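You operate a simulated robot arm through the tools that you are given. There is no shell and no other tool. Be economical: measure what you need, move in short steps, check, and stop when the job is done.

The job below is to be done with a simulated robot arm. You get a single attempt, and the scene is never put back.

## Task
Put the thick pink ring in the grey collar and screw the cover on.
Fine: both thumb screws end tight. The other things stay put.

It is judged by the outcome, as a careful person would: the job done as asked, and still so three seconds after it is handed in. It fails if anything else is knocked over, pushed out of place, dropped, spilled or broken. A push-on lid holds only when it is set on centred and level and pressed home; a screw cap is set on level and turned clockwise until tight.

## Robot
A 6-joint arm with a two-finger parallel gripper, fixed in place. Base frame: the origin is at the foot of the arm, x ahead of it, y to its left, z up; the work surface is at about z = 850. Units: mm, rad, N and s.
With the tool pointing down near the work surface it reaches from about 240 to 640 mm from the base axis. Its first joint turns from -1.152 to 1.152 rad. Payload 2.7 kg.
Tool frame: the origin (TCP) lies between the finger pads and is the grasp point; the fingertips stand 23 mm ahead of it; z points along the fingers, y is the line along which they close. The gripper opens to 94 mm. The fingers are 38 mm wide and 10 mm thick; the gripper's body (54 by 96 mm) begins 39 mm behind the TCP.
Orientation is that of the tool frame in the base frame, as [roll, pitch, yaw] about the fixed x, y, z axes, in that order (R = Rz(yaw) Ry(pitch) Rx(roll)). With the fingers straight down and closing along the base's y, the tool's x points along the base's -x, its y along +y and its z along -z.

## Interface
- The arm moves only by the tool jog_arm. Its argument "motion" is a list of rows, each a list of 3 entries, a list of its own where there are three numbers: the opening, from 0 (shut) to 1 (fully open), then the shift along the tool's x, y, z in mm, then the turn, a rotation vector about the tool's x, y, z in degrees. In form: [[fingers, [tx, ty, tz], [ax, ay, az]], ...]. A call has 1 to 20 rows; each row shifts and turns the commanded pose from where the row before left it, along the tool's axes as they then stand. Rows are played at 5 a second. More than 50 mm and 0.15 rad between two rows, or a gripper value outside its range, and nothing of the call is played. Where a pose cannot be reached the arm comes as near as it can. A force on the tool above 40 N (or 10 N above the force at the start of the call, whichever is more), or a blocked arm, ends the call early, and 0.2 s more pass. The fingers move at their own pace (about 45 mm/s each) and stop on an object; they squeeze with about 44 N. The grip force told is the motor's: it shows also when the fingers shut on nothing. Time passes only in rows, and 0.2 s behind the last, so rows that do not move let the fingers close. It gives the time, the measured TCP pose, the force on the tool (base axes), the opening and the grip force at its end, in the units of the frame above (readings bear some noise), with the torque about the TCP (base axes, N m) and any sound that the robot's microphone picked up, and new pictures: "show" is both (left out), scene, wrist or none.
- Cameras (640 x 400 px; columns grow to the right, rows downward): "scene" is fixed at [86.1, -433.9, 1414.3]; the picture's right is [0.73, -0.68, 0.00], its down [-0.30, -0.32, -0.90] and it looks along [0.61, 0.65, -0.44] (base axes); focal length 364 px, centre (320, 200). "wrist" rides on the gripper at [87, 16, -74] in the tool frame; the picture's right is [-0.18, 0.98, 0.00], its down [-0.58, -0.11, -0.81] and it looks along [-0.79, -0.15, 0.59] (tool axes); focal length 243 px, centre (320, 200). There is no depth. A picture from a camera that has moved, and an enlarged one, comes with that camera's place and axes in the base frame and with its lens.
- zoom(camera, box): a new picture of the part [left, top, right, bottom] of that camera's present view, enlarged. It takes no simulated time.
- sign_off(): hands the job in; it is judged then, once.

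Go step by step. Nothing tells you positions but the pictures and the camera data: compare them with the known pose of the tool, close in by small moves and look again before you grip or let go. The budget is 120 turns and 200 pictures, counting those below and the enlarged ones. Unless the task says otherwise, let go and move clear before handing in, and close with one line.

The tools are called after "Request:" as a command line: name --argument value ..., lists and objects as JSON in quotes. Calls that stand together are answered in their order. jog_arm: Moves the arm, as the interface text tells. Its arguments: {"type":"object","properties":{"motion":{"type":"array","items":{"type":"array"}},"show":{"type":"string","enum":["both","scene","wrist","none"]}},"required":["motion"]} The other tools are called the same way: zoom (camera, box) takes an enlarged picture of a part of a camera's view; sign_off () hands the job in.

At the start:

```text
time: 0.0
ee_pos: [364.3, 168.2, 1200.6]
ee_rot: [3.142, 0.001, -3.138]
contact_force: [0.2, 0.3, 0.0]
torque: [-0.04, -0.03, 0.0]
gripper_width: 94.0
grasp_force: 0.0
```

scene: 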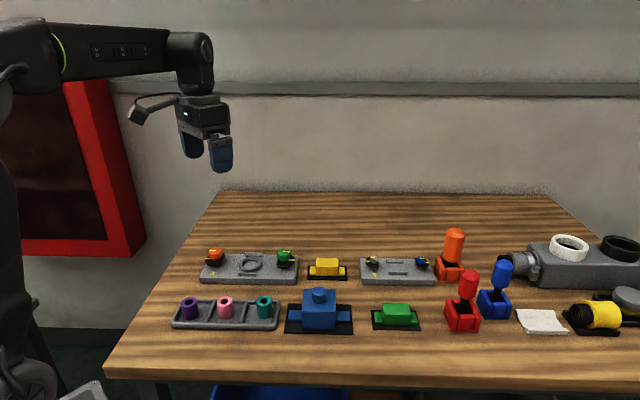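
wrist: 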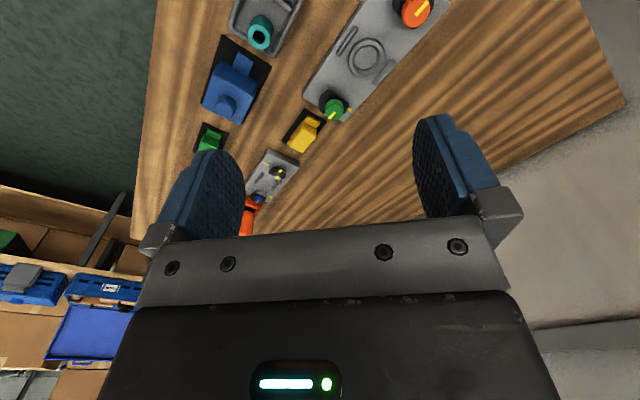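

I see a tray with three rings (purple, pink, teal), two grey plates with thumb screws, and several covers (blue, yellow, green). I'll zoom in to identify them.

Request:
zoom --camera "scene" --box '[160, 230, 360, 355]'

Request:
zoom --camera "scene" --box '[340, 220, 540, 345]'

Request:
zoom --camera "wrist" --box '[190, 0, 450, 160]'

```text
3.20 times, centred on (260, 292) of scene
camera zoom: at [86.1, -433.9, 1414.3], right [0.73, -0.68, 0.0], down [-0.3, -0.32, -0.9], along [0.61, 0.65, -0.44], focal length 1164 px, centre (512, -96)
```

zoom: 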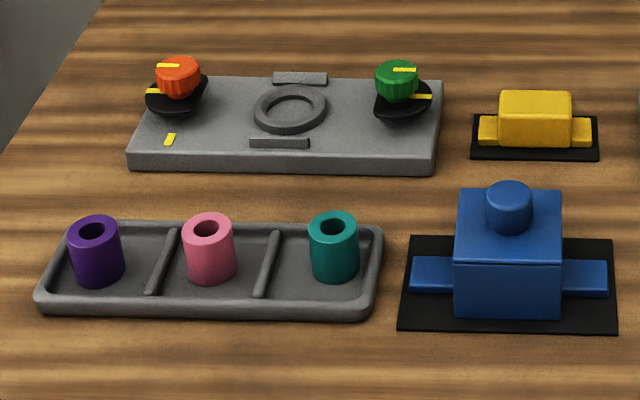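

```text
3.20 times, centred on (440, 282) of scene
camera zoom: at [86.1, -433.9, 1414.3], right [0.73, -0.68, 0.0], down [-0.3, -0.32, -0.9], along [0.61, 0.65, -0.44], focal length 1164 px, centre (-64, -64)
```

zoom: 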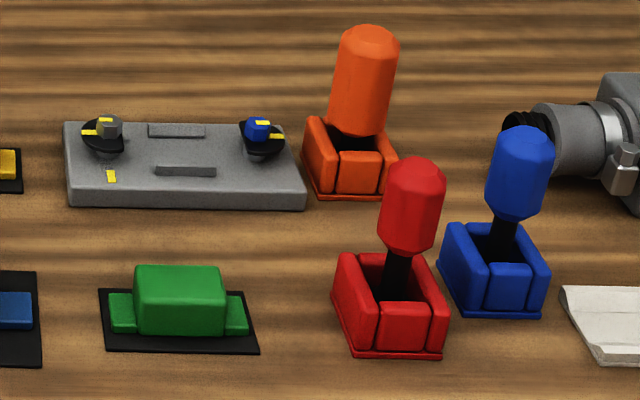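

```text
2.46 times, centred on (320, 80) of wrist
camera zoom: at [277.5, 184.5, 1274.5], right [0.18, 0.98, 0.0], down [0.58, -0.11, 0.81], along [0.79, -0.15, -0.59], focal length 597 px, centre (320, 495)
```

zoom: 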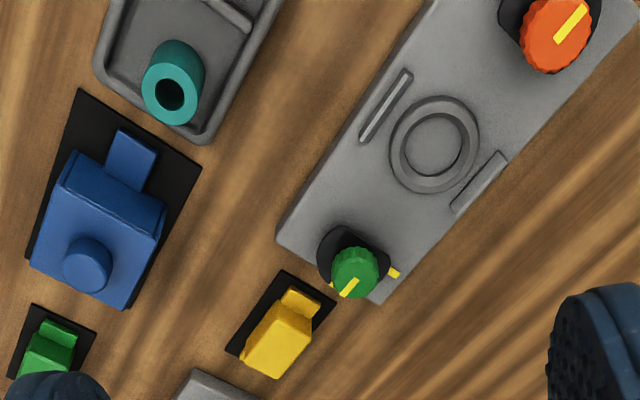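

I take the pink ring to be near (336,123), the collar plate near (467,225), and its cover to be the blue one near (480,-14), as it is the only one long enough. I'll bring the wrist camera closer to check the plate.

Request:
jog_arm --motion '[[1, [-1, 11, 40], [0, 0, 0]], [1, [-1, 11, 40], [0, 0, 0]], [1, [-1, 11, 40], [0, 0, 0]], [1, [-1, 12, 40], [0, 0, 0]], [1, [-1, 12, 40], [0, 0, 0]], [1, [0, 0, 0], [0, 0, 0]]]' --show "wrist"

Request:
zoom --camera "wrist" --box '[200, 0, 480, 175]'

Request:
zoom --camera "scene" --box '[195, 235, 305, 290]'

```text
time: 1.4
ee_pos: [371.0, 225.7, 999.3]
ee_rot: [3.141, -0.001, -3.138]
contact_force: [0.1, 0.7, 0.1]
torque: [0.01, -0.03, -0.01]
gripper_width: 93.7
grasp_force: 0.0
camera wrist: at [284.3, 242.5, 1073.3], right [0.18, 0.98, 0.0], down [0.58, -0.11, 0.81], along [0.79, -0.15, -0.59], focal length 243 px, centre (320, 200)
```

wrist: 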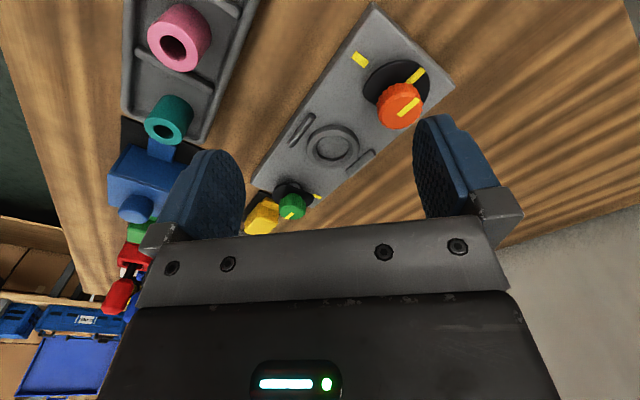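

```text
2.29 times, centred on (340, 88) of wrist
camera zoom: at [284.3, 242.5, 1073.3], right [0.18, 0.98, 0.0], down [0.58, -0.11, 0.81], along [0.79, -0.15, -0.59], focal length 555 px, centre (274, 457)
```

zoom: 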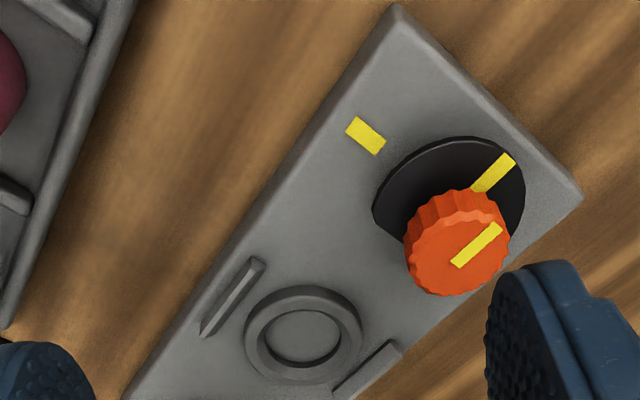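

```text
5.82 times, centred on (250, 262) of scene
camera zoom: at [86.1, -433.9, 1414.3], right [0.73, -0.68, 0.0], down [-0.3, -0.32, -0.9], along [0.61, 0.65, -0.44], focal length 2116 px, centre (727, -164)
```

zoom: 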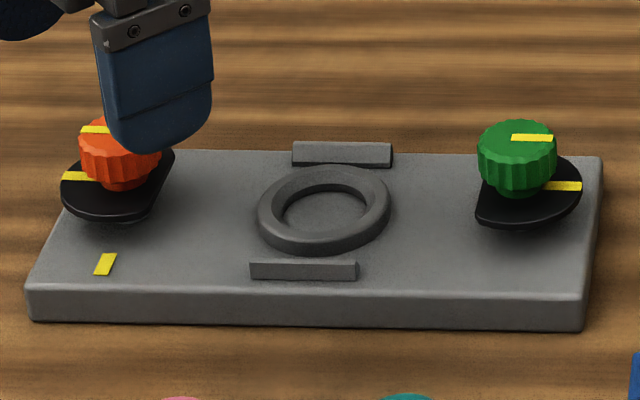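

The wrist view shows that the flat sides of the black discs face the collar, so the cover can go on before the screws are turned. I take the pink ring to be at about (339,129), top near z 888. I'll move above it and turn the tool to line up with the fixtures.

Request:
jog_arm --motion '[[1, [10.7, -32.2, 13], [0, 0, 0]], [1, [10.7, -32.2, 13], [0, 0, 0]], [1, [10.7, -32.2, 13], [0, 0, 0]], [1, [0, 0, 0], [0, 0, 7.3]], [1, [0, 0, 0], [0, 0, 7.3]], [1, [0, 0, 0], [0, 0, 7.3]], [1, [0, 0, 0], [0, 0, 7.3]], [1, [0, 0, 0], [0, 0, 7.3]], [1, [0, 0, 0], [0, 0, 7.3]], [1, [0, 0, 0], [0, 0, 0]]]'

```text
time: 3.6
ee_pos: [338.0, 127.7, 961.5]
ee_rot: [3.141, -0.001, 2.38]
contact_force: [0.2, 0.4, 0.8]
torque: [-0.02, -0.01, 0.03]
gripper_width: 94.2
grasp_force: 0.1
camera wrist: at [285.7, 200.7, 1036.6], right [0.81, 0.58, 0.0], down [0.35, -0.48, 0.81], along [0.47, -0.66, -0.59], focal length 243 px, centre (320, 200)
```

scene: 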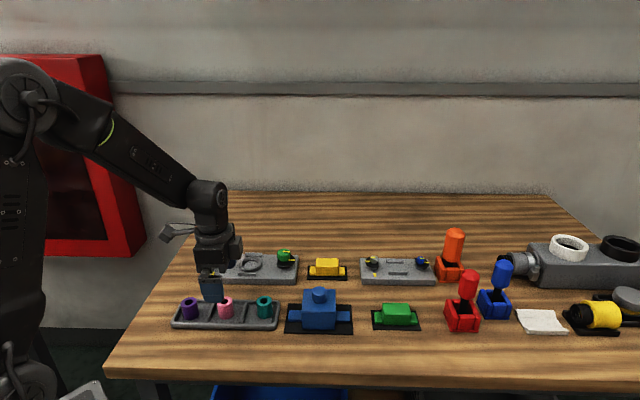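
wrist: 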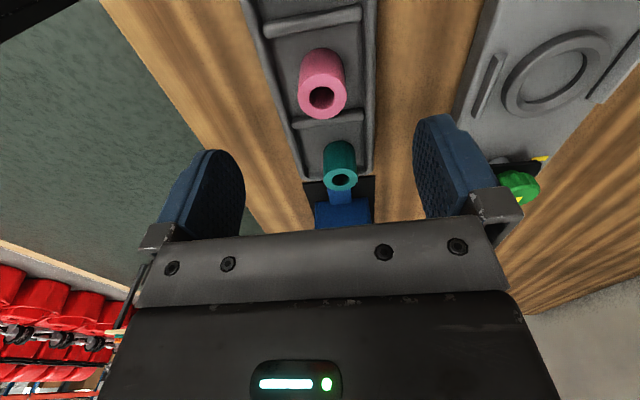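

The ring sits directly below the tool axis, as predicted. I'll narrow the fingers and go down, keeping the tips just above the tray rim.

Request:
jog_arm --motion '[[0.6, [0, 0, 15], [0, 0, 0]], [0.6, [0, 0, 20], [0, 0, 0]], [0.6, [0, 0, 20], [0, 0, 0]], [0.6, [0, 0, 13], [0, 0, 0]], [0.6, [0, 0, 0], [0, 0, 0]]]'

Request:
zoom --camera "scene" --box '[160, 260, 300, 340]'

```text
time: 4.8
ee_pos: [338.0, 129.7, 893.2]
ee_rot: [3.142, 0.002, 2.379]
contact_force: [0.1, 0.2, -0.3]
torque: [0.02, 0.01, 0.02]
gripper_width: 56.5
grasp_force: 0.0
camera wrist: at [286.2, 202.6, 967.9], right [0.81, 0.58, 0.0], down [0.35, -0.48, 0.81], along [0.47, -0.65, -0.59], focal length 243 px, centre (320, 200)
```

scene: 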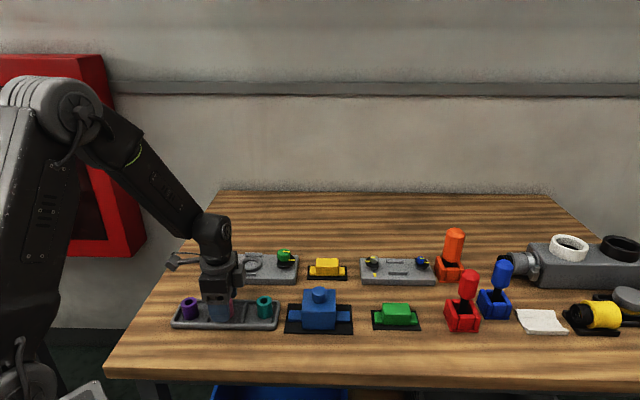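
wrist: 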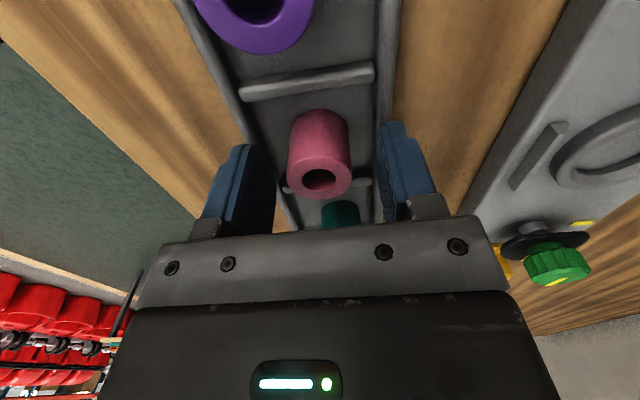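

```text
4.57 times, centred on (230, 300) of scene
camera zoom: at [86.1, -433.9, 1414.3], right [0.73, -0.68, 0.0], down [-0.3, -0.32, -0.9], along [0.61, 0.65, -0.44], focal length 1662 px, centre (731, -257)
```

zoom: 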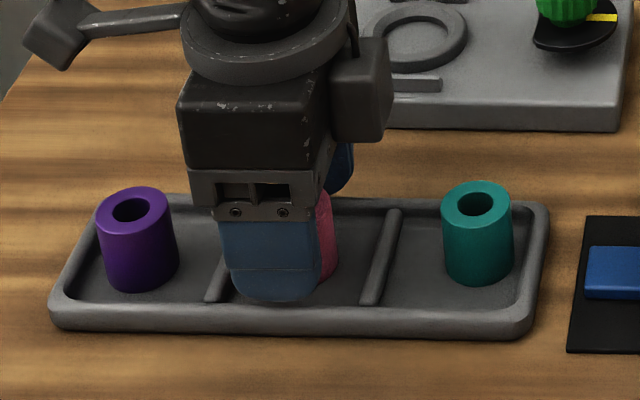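

The ring looks about 3.5 mm ahead of the finger centre, so I'll correct that and grip.

Request:
jog_arm --motion '[[0.6, [-3.5, 0, 0], [0, 0, 0]], [0.1, [0, 0, 0], [0, 0, 0]], [0.1, [0, 0, 0], [0, 0, 0]], [0.1, [0, 0, 0], [0, 0, 0]], [0.1, [0, 0, 0], [0, 0, 0]]]' --show "wrist"

```text
time: 6.0
ee_pos: [341.0, 127.7, 893.4]
ee_rot: [-3.141, 0.001, 2.38]
contact_force: [1.0, -0.3, 0.0]
torque: [0.01, 0.02, -0.05]
gripper_width: 30.6
grasp_force: 44.3
camera wrist: at [288.6, 199.5, 967.8], right [0.81, 0.58, 0.0], down [0.35, -0.48, 0.81], along [0.47, -0.65, -0.59], focal length 243 px, centre (320, 200)
```

wrist: 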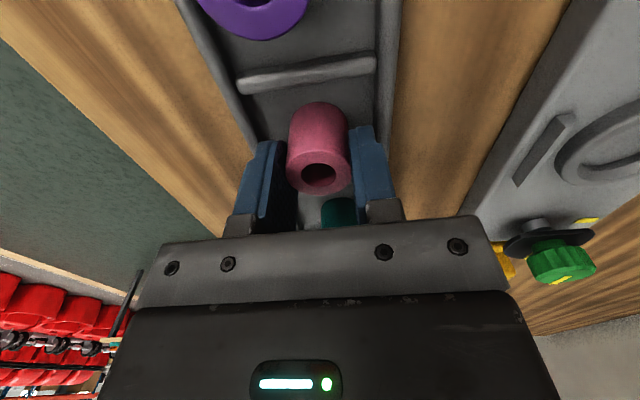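

Gripped at 30.6 mm. I'll lift it and carry it over the collar.

Request:
jog_arm --motion '[[0.1, [0, 0, -20], [0, 0, 0]], [0.1, [0, 0, -25], [0, 0, 0]], [0.1, [0, 0, -25], [0, 0, 0]], [0.1, [-6, 38, 0], [0, 0, 0]], [0.1, [-6, 38, 0], [0, 0, 0]], [0.1, [-6, 38, 0], [0, 0, 0]], [0.1, [-6, 38, 0], [0, 0, 0]], [0.1, [0, 0, 0], [0, 0, 0]], [0.1, [0, 0, 0], [0, 0, 0]]]'

Request:
zoom --camera "scene" --box '[190, 215, 310, 290]'

Request:
zoom --camera "wrist" --box '[220, 20, 420, 145]'

```text
time: 8.0
ee_pos: [464.6, 219.9, 965.6]
ee_rot: [3.142, -0.001, 2.382]
contact_force: [-0.2, -0.2, -0.9]
torque: [-0.01, 0.02, -0.02]
gripper_width: 30.5
grasp_force: 44.2
camera wrist: at [412.3, 291.1, 1040.6], right [0.81, 0.58, 0.0], down [0.35, -0.48, 0.81], along [0.47, -0.65, -0.59], focal length 243 px, centre (320, 200)
```

scene: 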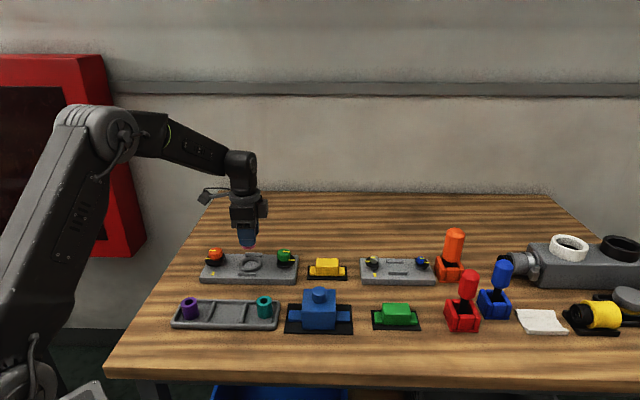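
wrist: 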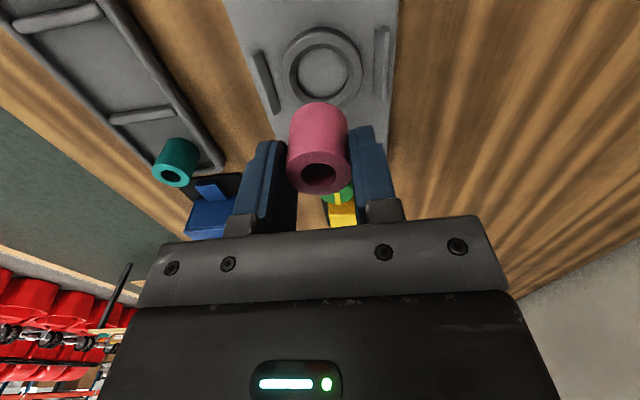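

```text
5.33 times, centred on (250, 252) of scene
camera zoom: at [86.1, -433.9, 1414.3], right [0.73, -0.68, 0.0], down [-0.3, -0.32, -0.9], along [0.61, 0.65, -0.44], focal length 1940 px, centre (693, -80)
```

zoom: 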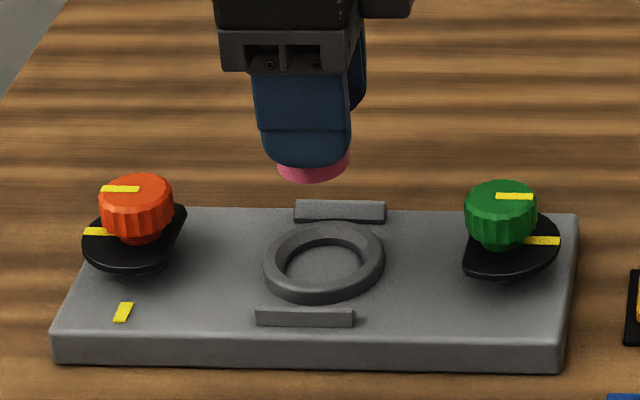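

```text
3.20 times, centred on (320, 82) of wrist
camera zoom: at [412.3, 291.1, 1040.6], right [0.81, 0.58, 0.0], down [0.35, -0.48, 0.81], along [0.47, -0.65, -0.59], focal length 776 px, centre (320, 576)
```

zoom: 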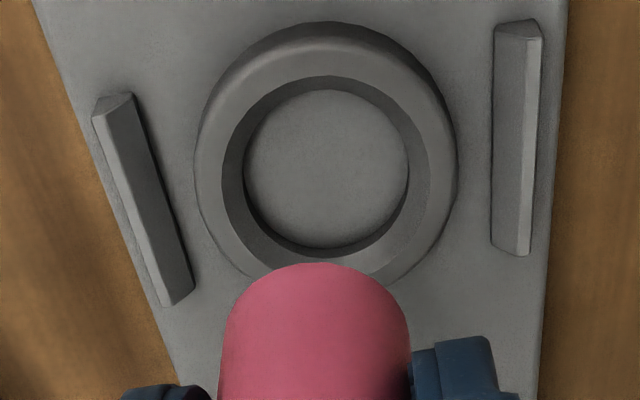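

The collar is slightly behind and to the right of the tool axis. I'll shift about 4 mm, go partway down and look again.

Request:
jog_arm --motion '[[0.1, [4, 1.3, 0], [0, 0, 0]], [0.1, [0, 0, 20], [0, 0, 0]], [0.1, [0, 0, 18], [0, 0, 0]], [0.1, [0, 0, 0], [0, 0, 0]], [0.1, [0, 0, 0], [0, 0, 0]]]'

Request:
zoom --camera "scene" --box '[200, 215, 300, 277]'

Request:
zoom --camera "wrist" --box '[220, 20, 420, 145]'

```text
time: 9.2
ee_pos: [460.0, 223.5, 925.4]
ee_rot: [3.141, -0.001, 2.38]
contact_force: [0.0, -0.2, -1.1]
torque: [0.0, 0.01, 0.01]
gripper_width: 30.8
grasp_force: 44.1
camera wrist: at [408.0, 295.6, 1000.1], right [0.81, 0.58, 0.0], down [0.35, -0.48, 0.81], along [0.47, -0.65, -0.59], focal length 243 px, centre (320, 200)
```

scene: 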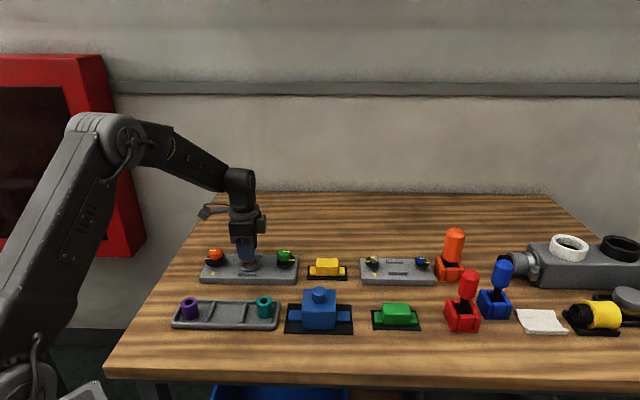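
wrist: 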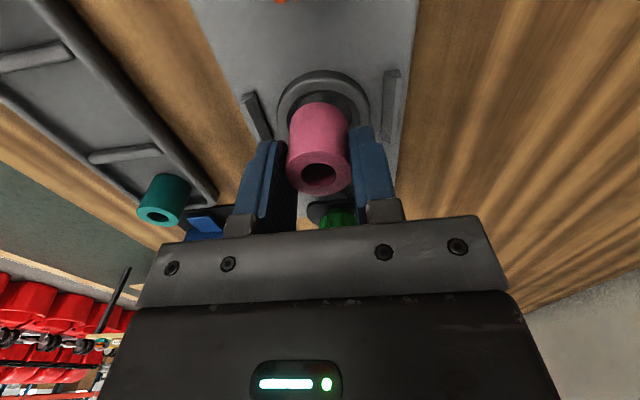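

```text
6.40 times, centred on (250, 246) of scene
camera zoom: at [86.1, -433.9, 1414.3], right [0.73, -0.68, 0.0], down [-0.3, -0.32, -0.9], along [0.61, 0.65, -0.44], focal length 2327 px, centre (768, -94)
```

zoom: 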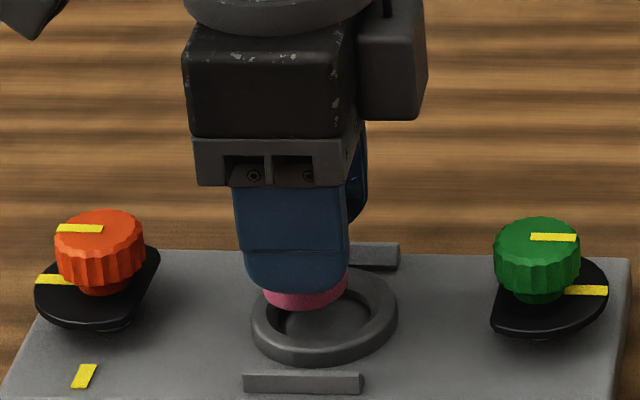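

```text
3.20 times, centred on (320, 82) of wrist
camera zoom: at [408.0, 295.6, 1000.1], right [0.81, 0.58, 0.0], down [0.35, -0.48, 0.81], along [0.47, -0.65, -0.59], focal length 776 px, centre (320, 576)
```

zoom: 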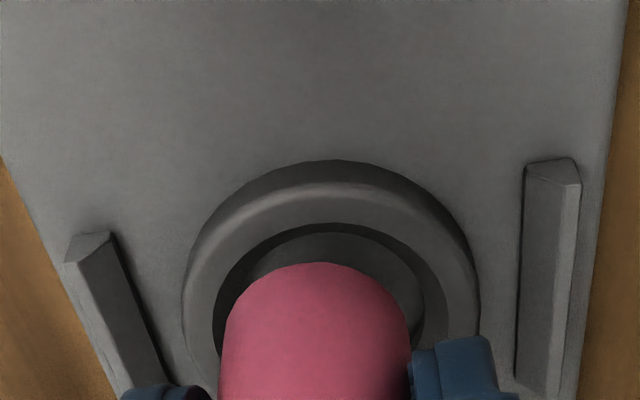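

The wrist picture is upside down relative to the arm, so image-up means nearer the arm. Compared directly in the scene view, the ring is about 5 mm too far toward the orange knob, so I'll correct that.

Request:
jog_arm --motion '[[0.1, [-5, 2, 0], [0, 0, 0]], [0.1, [0, 0, 4], [0, 0, 0]], [0.1, [0, 0, 0], [0, 0, 0]], [0.1, [0, 0, 0], [0, 0, 0]]]' --show "none"

Request:
zoom --camera "scene" --box '[200, 225, 300, 287]'

Request:
zoom --camera "wrist" --box '[220, 60, 420, 185]'

```text
time: 10.2
ee_pos: [465.4, 221.6, 922.0]
ee_rot: [-3.142, 0.0, 2.38]
contact_force: [0.1, -0.6, -1.3]
torque: [-0.01, -0.03, -0.01]
gripper_width: 30.6
grasp_force: 43.7
```

```text
6.40 times, centred on (250, 256) of scene
camera zoom: at [86.1, -433.9, 1414.3], right [0.73, -0.68, 0.0], down [-0.3, -0.32, -0.9], along [0.61, 0.65, -0.44], focal length 2327 px, centre (768, -158)
```

zoom: 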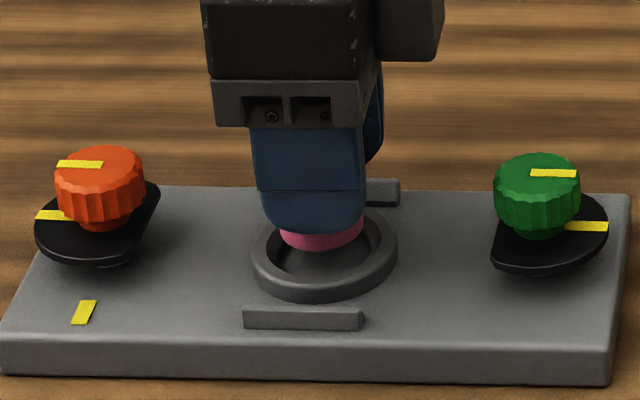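

```text
3.20 times, centred on (320, 122) of wrist
camera zoom: at [413.5, 293.2, 996.7], right [0.81, 0.58, 0.0], down [0.35, -0.48, 0.81], along [0.47, -0.65, -0.59], focal length 776 px, centre (320, 448)
```

zoom: 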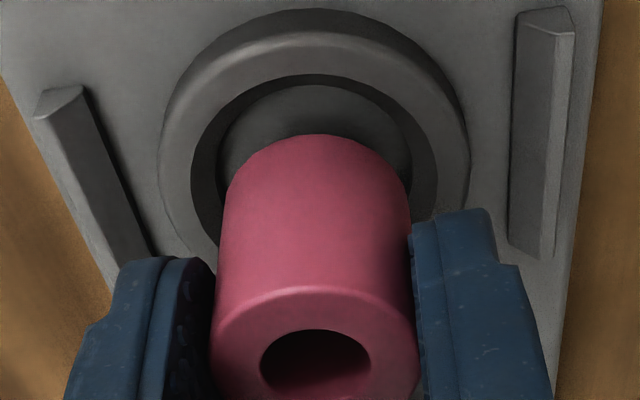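

The ring is now concentric with the collar in both views. I'll lower it gently until it touches.

Request:
jog_arm --motion '[[0.1, [0, -0.5, 3], [0, 0, 0]], [0.1, [0, 0, 3], [0, 0, 0]], [0.1, [0, 0, 3], [0, 0, 0]], [0.1, [0, 0, 2], [0, 0, 0]], [0.1, [0, 0, 0], [0, 0, 0]]]' --show "none"

Request:
zoom --camera "scene" --box '[200, 225, 300, 287]'

Request:
zoom --camera "wrist" --box '[220, 60, 420, 185]'

```text
time: 11.4
ee_pos: [466.7, 219.6, 910.2]
ee_rot: [3.141, 0.0, 2.38]
contact_force: [-0.2, -0.4, -0.2]
torque: [-0.01, -0.02, 0.02]
gripper_width: 30.6
grasp_force: 44.1
```

```text
6.40 times, centred on (250, 256) of scene
camera zoom: at [86.1, -433.9, 1414.3], right [0.73, -0.68, 0.0], down [-0.3, -0.32, -0.9], along [0.61, 0.65, -0.44], focal length 2327 px, centre (768, -158)
```

zoom: 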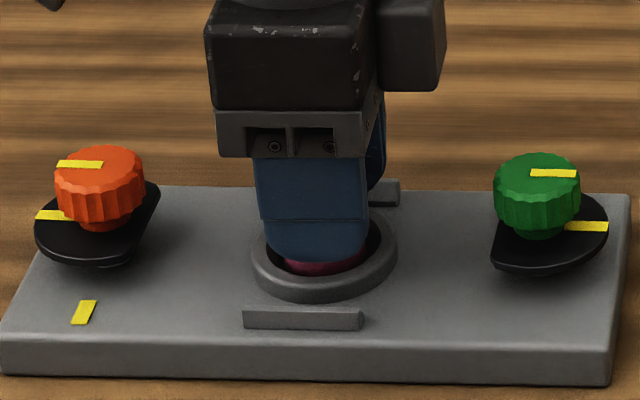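

```text
3.20 times, centred on (320, 122) of wrist
camera zoom: at [413.1, 292.5, 984.4], right [0.81, 0.58, 0.0], down [0.35, -0.48, 0.81], along [0.47, -0.65, -0.59], focal length 776 px, centre (320, 448)
```

zoom: 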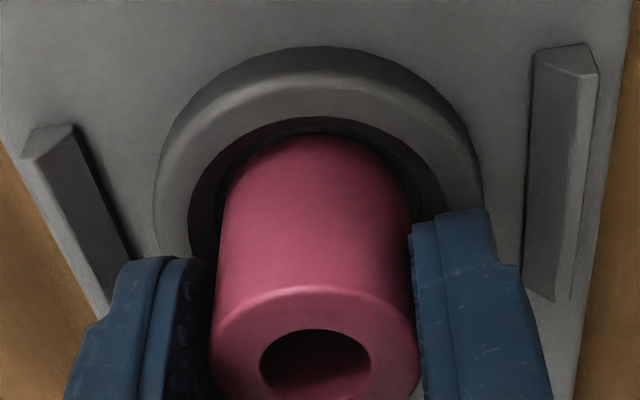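

Request:
jog_arm --motion '[[0.1, [0, 0, 2], [0, 0, 0]], [0.1, [0, 0, 2], [0, 0, 0]], [0.1, [0, 0, 1], [0, 0, 0]], [0.1, [0, 0, 0], [0, 0, 0]]]' --show "none"

Request:
zoom --camera "wrist" --box '[220, 60, 420, 185]'

```text
time: 12.4
ee_pos: [466.0, 220.8, 905.9]
ee_rot: [3.14, 0.002, 2.382]
contact_force: [-6.9, -3.1, 26.1]
torque: [-0.13, 0.44, 0.04]
gripper_width: 30.7
grasp_force: 43.9
```

```text
3.20 times, centred on (320, 122) of wrist
camera zoom: at [413.1, 292.6, 981.1], right [0.81, 0.59, 0.0], down [0.34, -0.48, 0.81], along [0.47, -0.65, -0.59], focal length 776 px, centre (320, 448)
```

zoom: 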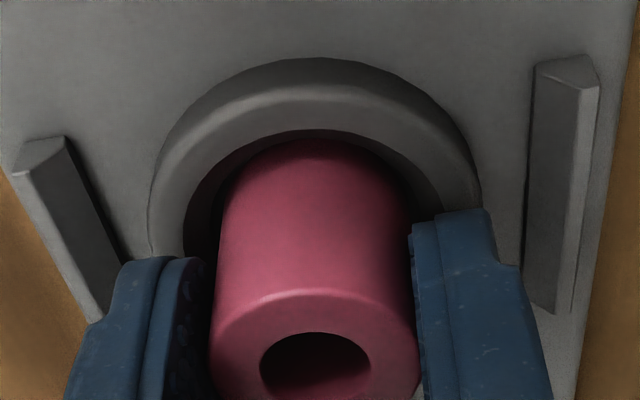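

Request:
zoom --camera "scene" --box '[225, 245, 275, 276]'

```text
12.80 times, centred on (250, 260) of scene
camera zoom: at [85.6, -434.2, 1414.3], right [0.73, -0.68, 0.0], down [-0.3, -0.32, -0.9], along [0.61, 0.65, -0.44], focal length 4655 px, centre (1216, -574)
```

zoom: 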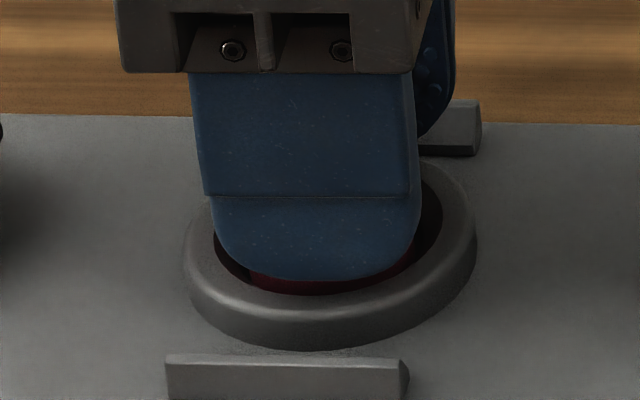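

The ring is inside the bore and resting on the floor. I'll open, lift away and check.

Request:
jog_arm --motion '[[0.1, [0, 0, -1], [0, 0, 0]], [0.5, [0, 0, 0], [0, 0, 0]], [0.6, [0, 0, 0], [0, 0, 0]], [0.6, [0, 0, -20], [0, 0, 0]], [0.6, [0, 0, -30], [0, 0, 0]], [0.6, [0, 0, -30], [0, 0, 0]], [0.6, [0, 0, 0], [0, 0, 0]]]' --show "wrist"

Request:
zoom --camera "scene" --box '[200, 225, 300, 287]'

Request:
zoom --camera "wrist" --box '[220, 20, 420, 145]'

```text
time: 14.0
ee_pos: [464.0, 220.3, 989.7]
ee_rot: [-3.141, 0.002, 2.38]
contact_force: [-0.1, -0.6, -0.7]
torque: [0.03, -0.01, -0.04]
gripper_width: 56.4
grasp_force: 0.1
camera wrist: at [410.6, 292.2, 1062.7], right [0.81, 0.58, 0.0], down [0.35, -0.48, 0.81], along [0.47, -0.65, -0.59], focal length 243 px, centre (320, 200)
```

wrist: 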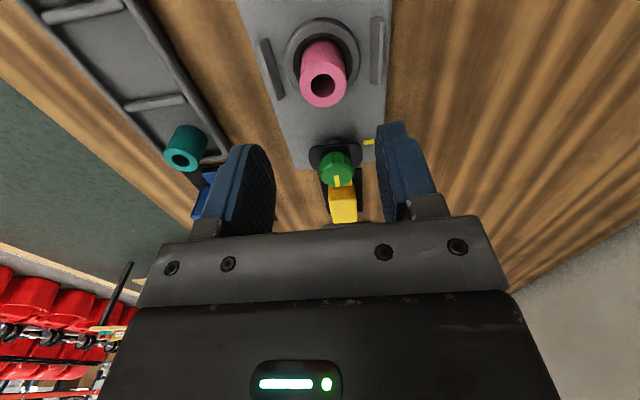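

```text
6.40 times, centred on (250, 256) of scene
camera zoom: at [86.1, -433.9, 1414.3], right [0.73, -0.68, 0.0], down [-0.3, -0.32, -0.9], along [0.61, 0.65, -0.44], focal length 2327 px, centre (768, -158)
```

zoom: 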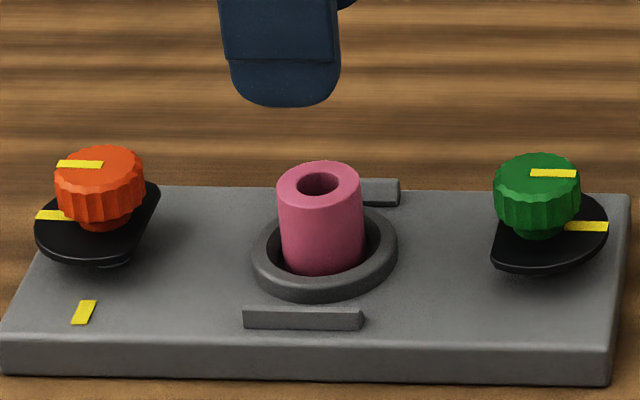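

```text
3.20 times, centred on (320, 82) of wrist
camera zoom: at [410.6, 292.2, 1062.7], right [0.81, 0.58, 0.0], down [0.35, -0.48, 0.81], along [0.47, -0.65, -0.59], focal length 776 px, centre (320, 576)
```

zoom: 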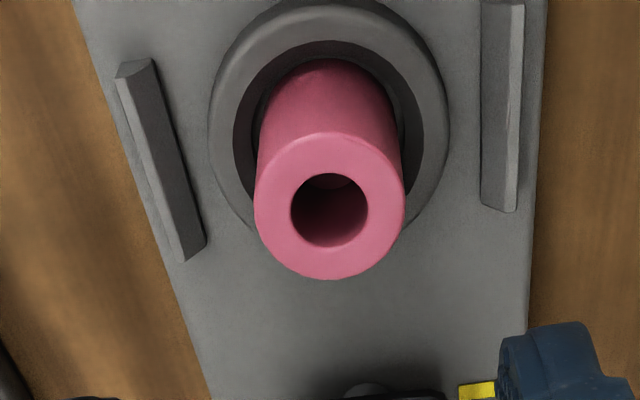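

The ring stands upright in the collar. Next I'll fetch the blue cover, whose body is about 65–69 mm square with its top near z 898 and a knob up to about 921.

Request:
jog_arm --motion '[[1, [-28.8, -26.3, 0], [0, 0, 0]], [1, [-28.8, -26.3, 0], [0, 0, 0]], [1, [-28.8, -26.3, 0], [0, 0, 0]], [1, [-28.8, -26.3, 0], [0, 0, 0]], [1, [-28.8, -26.3, 0], [0, 0, 0]], [1, [-28.8, -26.3, 0], [0, 0, 0]], [1, [0, 0, 0], [0, 0, 0]], [1, [0, 0, 0], [0, 0, 0]]]'

```text
time: 15.8
ee_pos: [482.7, -10.8, 986.4]
ee_rot: [3.141, 0.001, 2.379]
contact_force: [-0.3, 0.5, 0.8]
torque: [-0.03, 0.01, 0.0]
gripper_width: 93.9
grasp_force: 0.1
camera wrist: at [429.7, 59.8, 1061.2], right [0.81, 0.59, 0.0], down [0.35, -0.48, 0.81], along [0.47, -0.65, -0.59], focal length 243 px, centre (320, 200)
```

scene: 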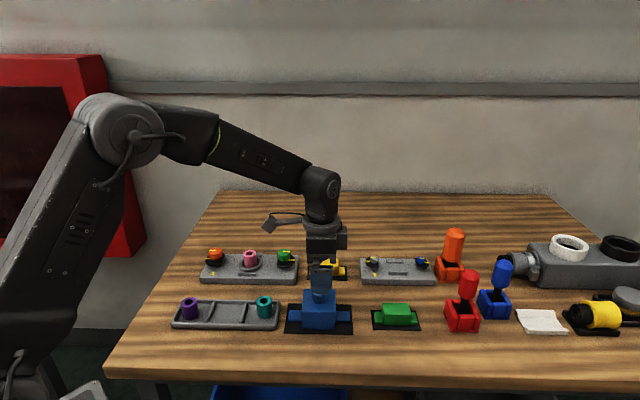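
wrist: 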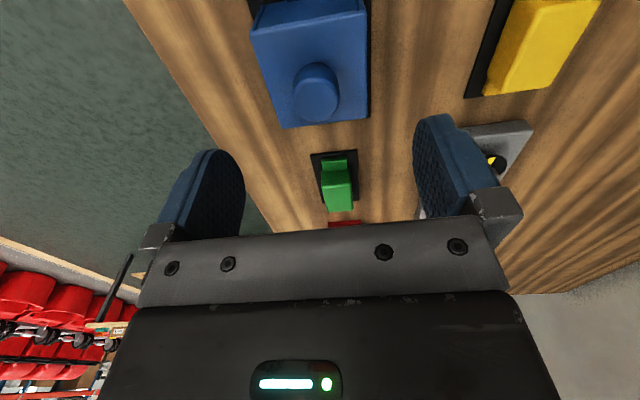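

Request:
zoom --camera "wrist" --box '[220, 0, 420, 140]'

Request:
zoom --camera "scene" --box '[270, 255, 370, 340]'

```text
2.86 times, centred on (320, 70) of wrist
camera zoom: at [429.7, 59.8, 1061.2], right [0.81, 0.59, 0.0], down [0.35, -0.48, 0.81], along [0.47, -0.65, -0.59], focal length 693 px, centre (320, 571)
```

zoom: 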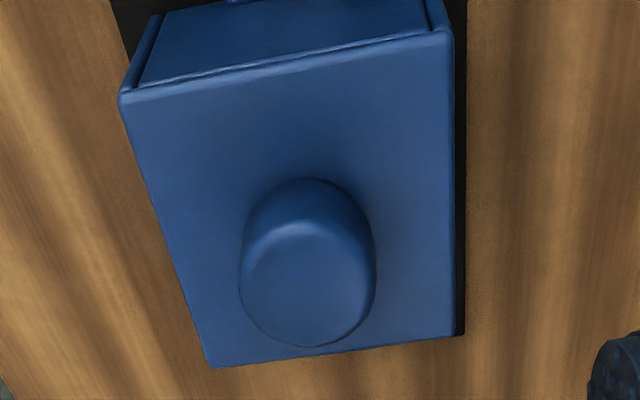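

```text
4.71 times, centred on (320, 298) of scene
camera zoom: at [86.1, -434.0, 1414.3], right [0.73, -0.68, 0.0], down [-0.3, -0.32, -0.9], along [0.61, 0.65, -0.44], focal length 1711 px, centre (320, -259)
```

zoom: 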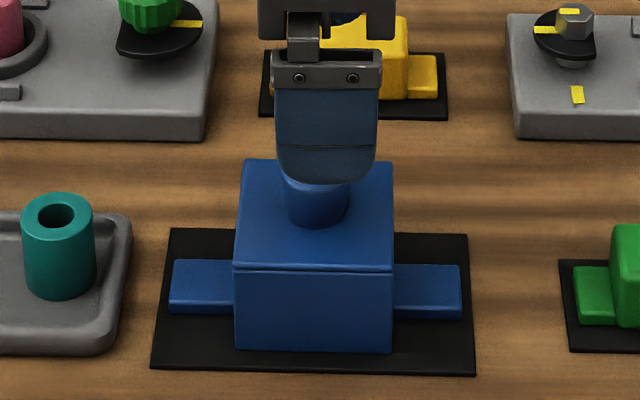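

The cover is centred about 3.5 mm behind and 2 mm left of the tool axis, and turned about 1.4° from it. I'll correct those offsets and go down around the body.

Request:
jog_arm --motion '[[1, [3.5, -2.2, 0], [0, 0, 1.3]], [1, [0, 0, 25], [0, 0, 0]], [1, [0, 0, 25], [0, 0, 0]], [1, [0, 0, 0], [0, 0, 0]], [1, [0, 0, 0], [0, 0, 0]]]'

Request:
zoom --camera "scene" --box '[270, 255, 370, 340]'

```text
time: 17.0
ee_pos: [477.5, -12.3, 935.7]
ee_rot: [-3.142, 0.001, 2.357]
contact_force: [0.2, 0.1, -0.3]
torque: [-0.01, 0.01, -0.03]
gripper_width: 94.0
grasp_force: 0.0
camera wrist: at [427.9, 60.3, 1010.1], right [0.82, 0.57, 0.0], down [0.33, -0.49, 0.81], along [0.46, -0.66, -0.59], focal length 243 px, centre (320, 200)
```

scene: 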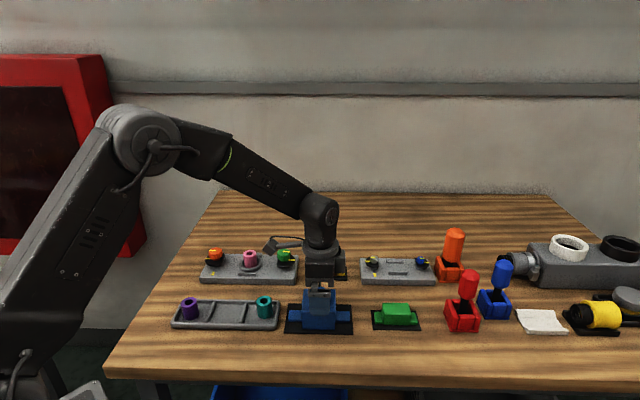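
wrist: 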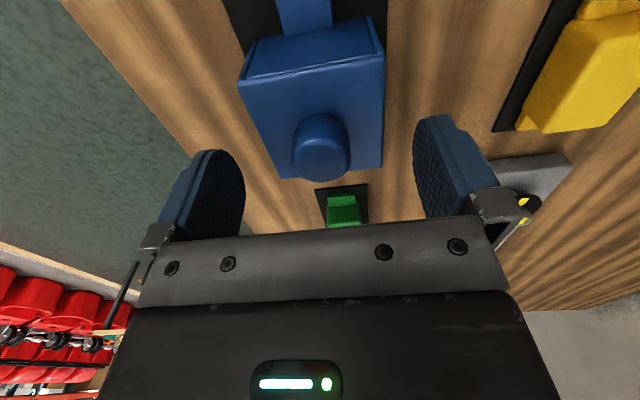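

```text
4.71 times, centred on (320, 298) of scene
camera zoom: at [86.1, -433.9, 1414.3], right [0.73, -0.68, 0.0], down [-0.3, -0.32, -0.9], along [0.61, 0.65, -0.44], focal length 1711 px, centre (320, -259)
```

zoom: 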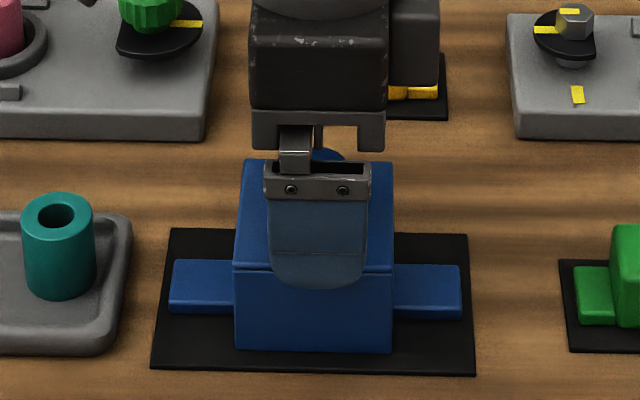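

Request:
jog_arm --motion '[[1, [1, 0, 20], [0, 0, 0]], [1, [0, 0, 20], [0, 0, 0]], [1, [0, 0, 1], [0, 0, 0]], [1, [0, 0, 0], [0, 0, 0]]]'

Request:
zoom --camera "scene" --box '[270, 255, 370, 340]'

```text
time: 18.0
ee_pos: [476.3, -11.7, 895.7]
ee_rot: [3.141, -0.001, 2.358]
contact_force: [0.6, 0.4, 0.6]
torque: [-0.02, 0.0, 0.0]
gripper_width: 93.9
grasp_force: 0.2
camera wrist: at [425.4, 61.3, 970.1], right [0.82, 0.57, 0.0], down [0.34, -0.49, 0.81], along [0.46, -0.66, -0.59], focal length 243 px, centre (320, 200)
```

scene: 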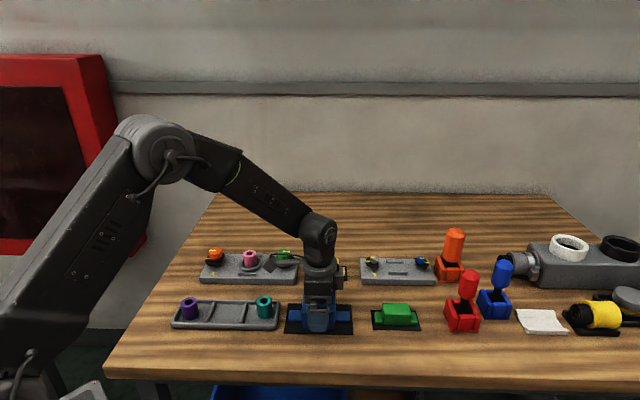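
wrist: 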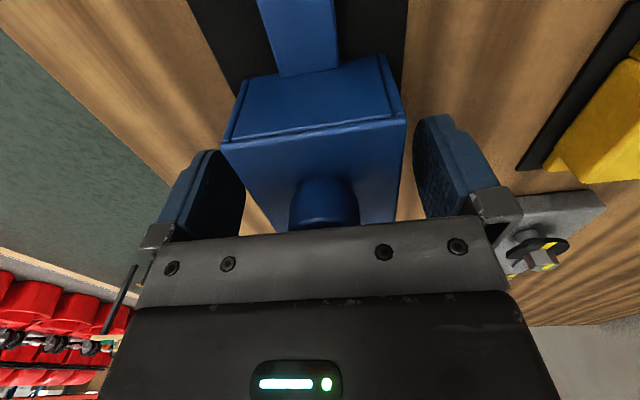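

```text
4.71 times, centred on (320, 298) of scene
camera zoom: at [86.1, -433.9, 1414.3], right [0.73, -0.68, 0.0], down [-0.3, -0.32, -0.9], along [0.61, 0.65, -0.44], focal length 1711 px, centre (320, -259)
```

zoom: 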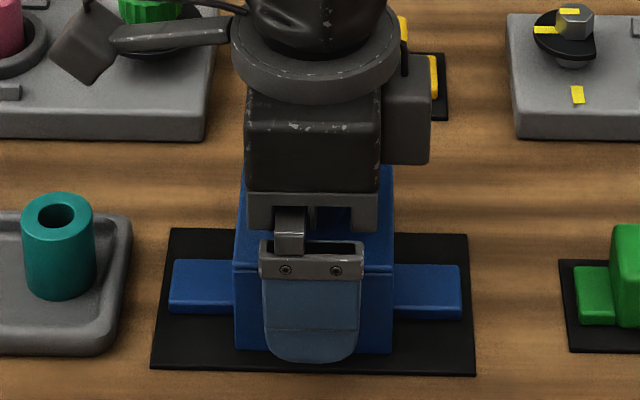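

The fingers straddle the body cleanly, so I'll close them.

Request:
jog_arm --motion '[[0.5, [0, 0, 0], [0, 0, 0]], [0.5, [0, 0, 0], [0, 0, 0]], [0.5, [0, 0, 0], [0, 0, 0]], [0.5, [0, 0, 0], [0, 0, 0]]]'

```text
time: 19.0
ee_pos: [476.6, -10.9, 895.6]
ee_rot: [-3.141, -0.001, 2.358]
contact_force: [1.3, 1.3, 0.2]
torque: [-0.04, -0.04, 0.03]
gripper_width: 67.5
grasp_force: 44.2
camera wrist: at [425.5, 61.3, 970.3], right [0.82, 0.57, 0.0], down [0.33, -0.49, 0.81], along [0.46, -0.66, -0.59], focal length 243 px, centre (320, 200)
```

scene: 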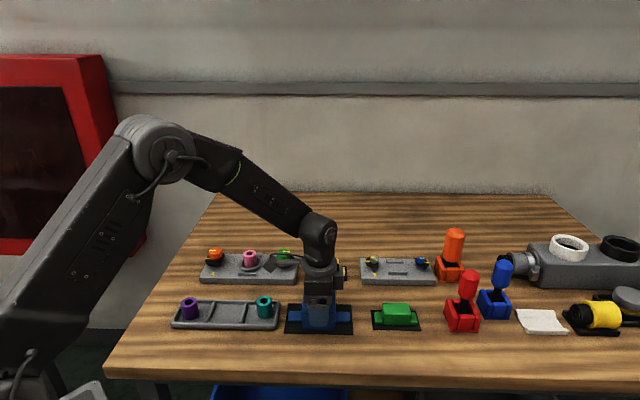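
wrist: 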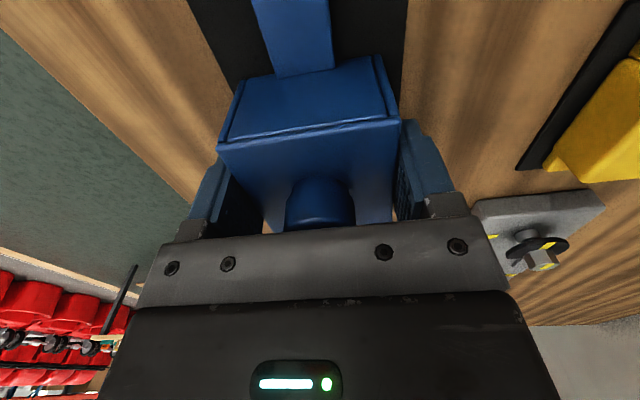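

Gripped at 67.5 mm. I'll lift well above the ring and knobs, then carry it toward the plate.

Request:
jog_arm --motion '[[0.5, [0, 0, -15], [0, 0, 0]], [0.5, [0, 0, -25], [0, 0, 0]], [0.5, [0, 0, -25], [0, 0, 0]], [0.5, [0, 0, -25], [0, 0, 0]], [0.5, [24.4, 22.3, 0], [0, 0, 0]], [0.5, [24.4, 22.3, 0], [0, 0, 0]], [0.5, [24.4, 22.3, 0], [0, 0, 0]], [0.5, [24.4, 22.3, 0], [0, 0, 0]], [0.5, [24.4, 22.3, 0], [0, 0, 0]], [0.5, [24.4, 22.3, 0], [0, 0, 0]], [0.5, [24.4, 22.3, 0], [0, 0, 0]], [0.5, [0, 0, 0], [0, 0, 0]], [0.5, [0, 0, 0], [0, 0, 0]]]'

Request:
zoom --camera "scene" --box '[190, 205, 310, 290]'

Request:
zoom --camera "wrist" --box '[180, 0, 460, 175]'

```text
time: 21.8
ee_pos: [465.3, 219.7, 987.7]
ee_rot: [-3.141, 0.0, 2.356]
contact_force: [-0.1, -0.7, -0.6]
torque: [0.04, -0.01, 0.06]
gripper_width: 67.6
grasp_force: 44.3
camera wrist: at [415.0, 294.1, 1062.0], right [0.82, 0.57, 0.0], down [0.34, -0.49, 0.81], along [0.46, -0.67, -0.59], focal length 243 px, centre (320, 200)
```

scene: 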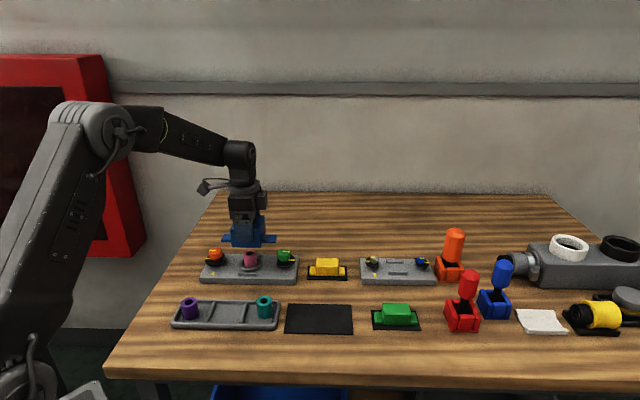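
wrist: 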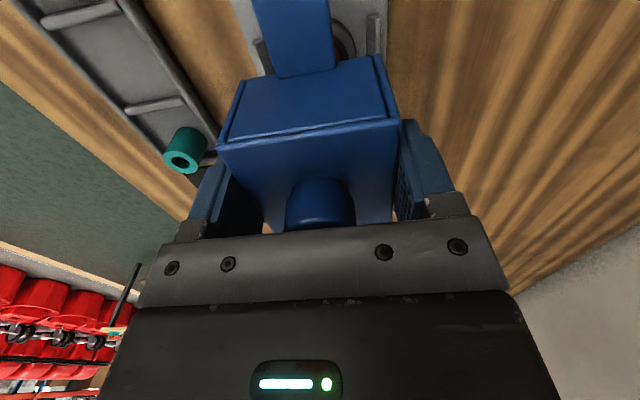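

```text
4.71 times, centred on (250, 248) of scene
camera zoom: at [86.1, -433.9, 1414.3], right [0.73, -0.68, 0.0], down [-0.3, -0.32, -0.9], along [0.61, 0.65, -0.44], focal length 1711 px, centre (649, -24)
```

zoom: 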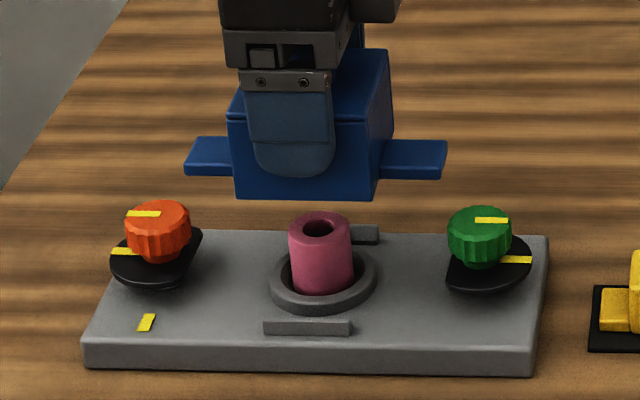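

```text
2.29 times, centred on (320, 88) of wrist
camera zoom: at [415.0, 294.1, 1062.0], right [0.82, 0.57, 0.0], down [0.34, -0.49, 0.81], along [0.46, -0.67, -0.59], focal length 555 px, centre (320, 457)
```

zoom: 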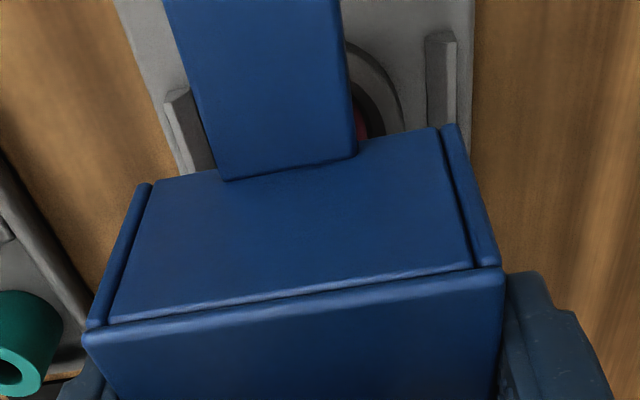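

The cover needs to go about 3 mm toward the orange knob and 1 mm toward the back. I'll shift it and lower it to just above the ring.

Request:
jog_arm --motion '[[0.5, [3, 1, 0], [0, 0, 0]], [0.5, [0, 0, 18], [0, 0, 0]], [0.5, [0, 0, 16], [0, 0, 0]], [0.5, [0, 0, 0], [0, 0, 0]], [0.5, [0, 0, 0], [0, 0, 0]]]' --show "none"

Request:
zoom --camera "scene" --box '[190, 210, 310, 285]'

Request:
zoom --camera "wrist" --box '[180, 0, 460, 175]'

```text
time: 23.0
ee_pos: [464.4, 223.3, 950.5]
ee_rot: [3.141, 0.0, 2.358]
contact_force: [0.2, 0.2, -0.9]
torque: [-0.03, -0.01, -0.02]
gripper_width: 67.6
grasp_force: 44.3
```

```text
5.33 times, centred on (250, 248) of scene
camera zoom: at [86.1, -433.9, 1414.3], right [0.73, -0.68, 0.0], down [-0.3, -0.32, -0.9], along [0.61, 0.65, -0.44], focal length 1940 px, centre (693, -53)
```

zoom: 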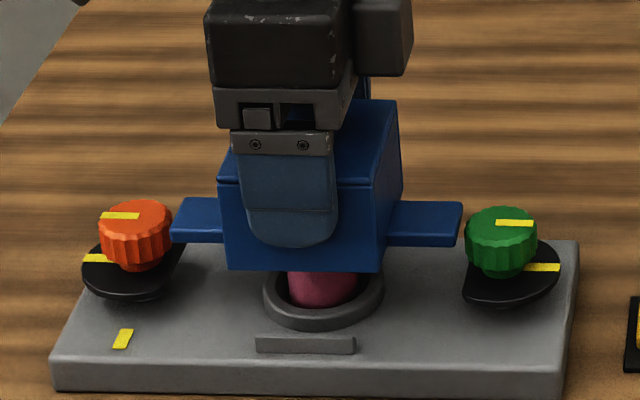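

```text
2.29 times, centred on (320, 88) of wrist
camera zoom: at [412.9, 296.1, 1024.3], right [0.82, 0.57, 0.0], down [0.34, -0.49, 0.81], along [0.46, -0.66, -0.59], focal length 555 px, centre (320, 457)
```

zoom: 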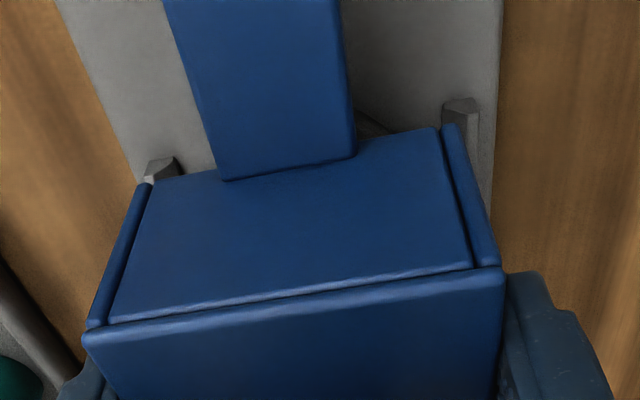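

The bars and body line up across the plate. Along it I'll shift 1 mm, then lower in small steps.

Request:
jog_arm --motion '[[0.5, [1, 0, 5], [0, 0, 0]], [0.5, [0, 0, 5], [0, 0, 0]], [0.5, [0, 0, 4], [0, 0, 0]], [0.5, [0, 0, 4], [0, 0, 0]], [0.5, [0, 0, 0], [0, 0, 0]]]' --show "none"

Request:
zoom --camera "scene" --box '[190, 210, 310, 285]'

Request:
zoom --camera "wrist" --box '[180, 0, 460, 175]'

```text
time: 24.2
ee_pos: [464.9, 223.7, 934.6]
ee_rot: [-3.142, 0.001, 2.357]
contact_force: [-0.1, -1.2, -1.5]
torque: [-0.02, -0.01, -0.01]
gripper_width: 67.5
grasp_force: 43.6
```

```text
5.33 times, centred on (250, 248) of scene
camera zoom: at [86.1, -433.9, 1414.3], right [0.73, -0.68, 0.0], down [-0.3, -0.32, -0.9], along [0.61, 0.65, -0.44], focal length 1940 px, centre (693, -53)
```

zoom: 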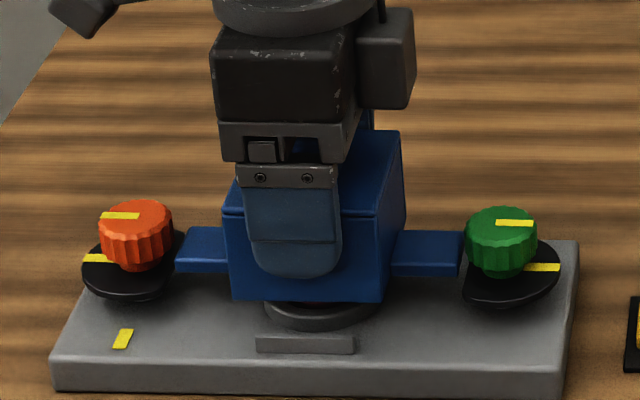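

```text
2.29 times, centred on (320, 88) of wrist
camera zoom: at [413.8, 296.7, 1007.2], right [0.82, 0.57, 0.0], down [0.34, -0.49, 0.81], along [0.46, -0.66, -0.59], focal length 555 px, centre (320, 457)
```

zoom: 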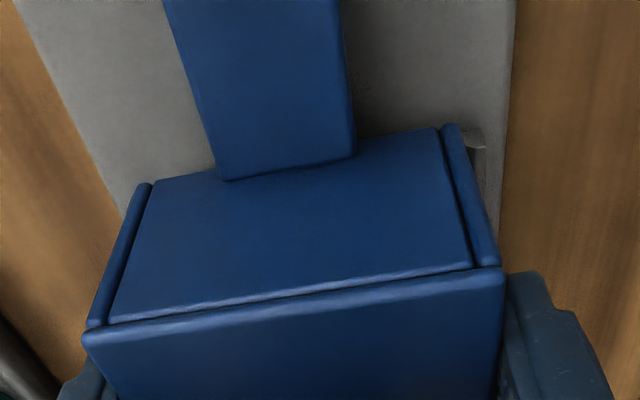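

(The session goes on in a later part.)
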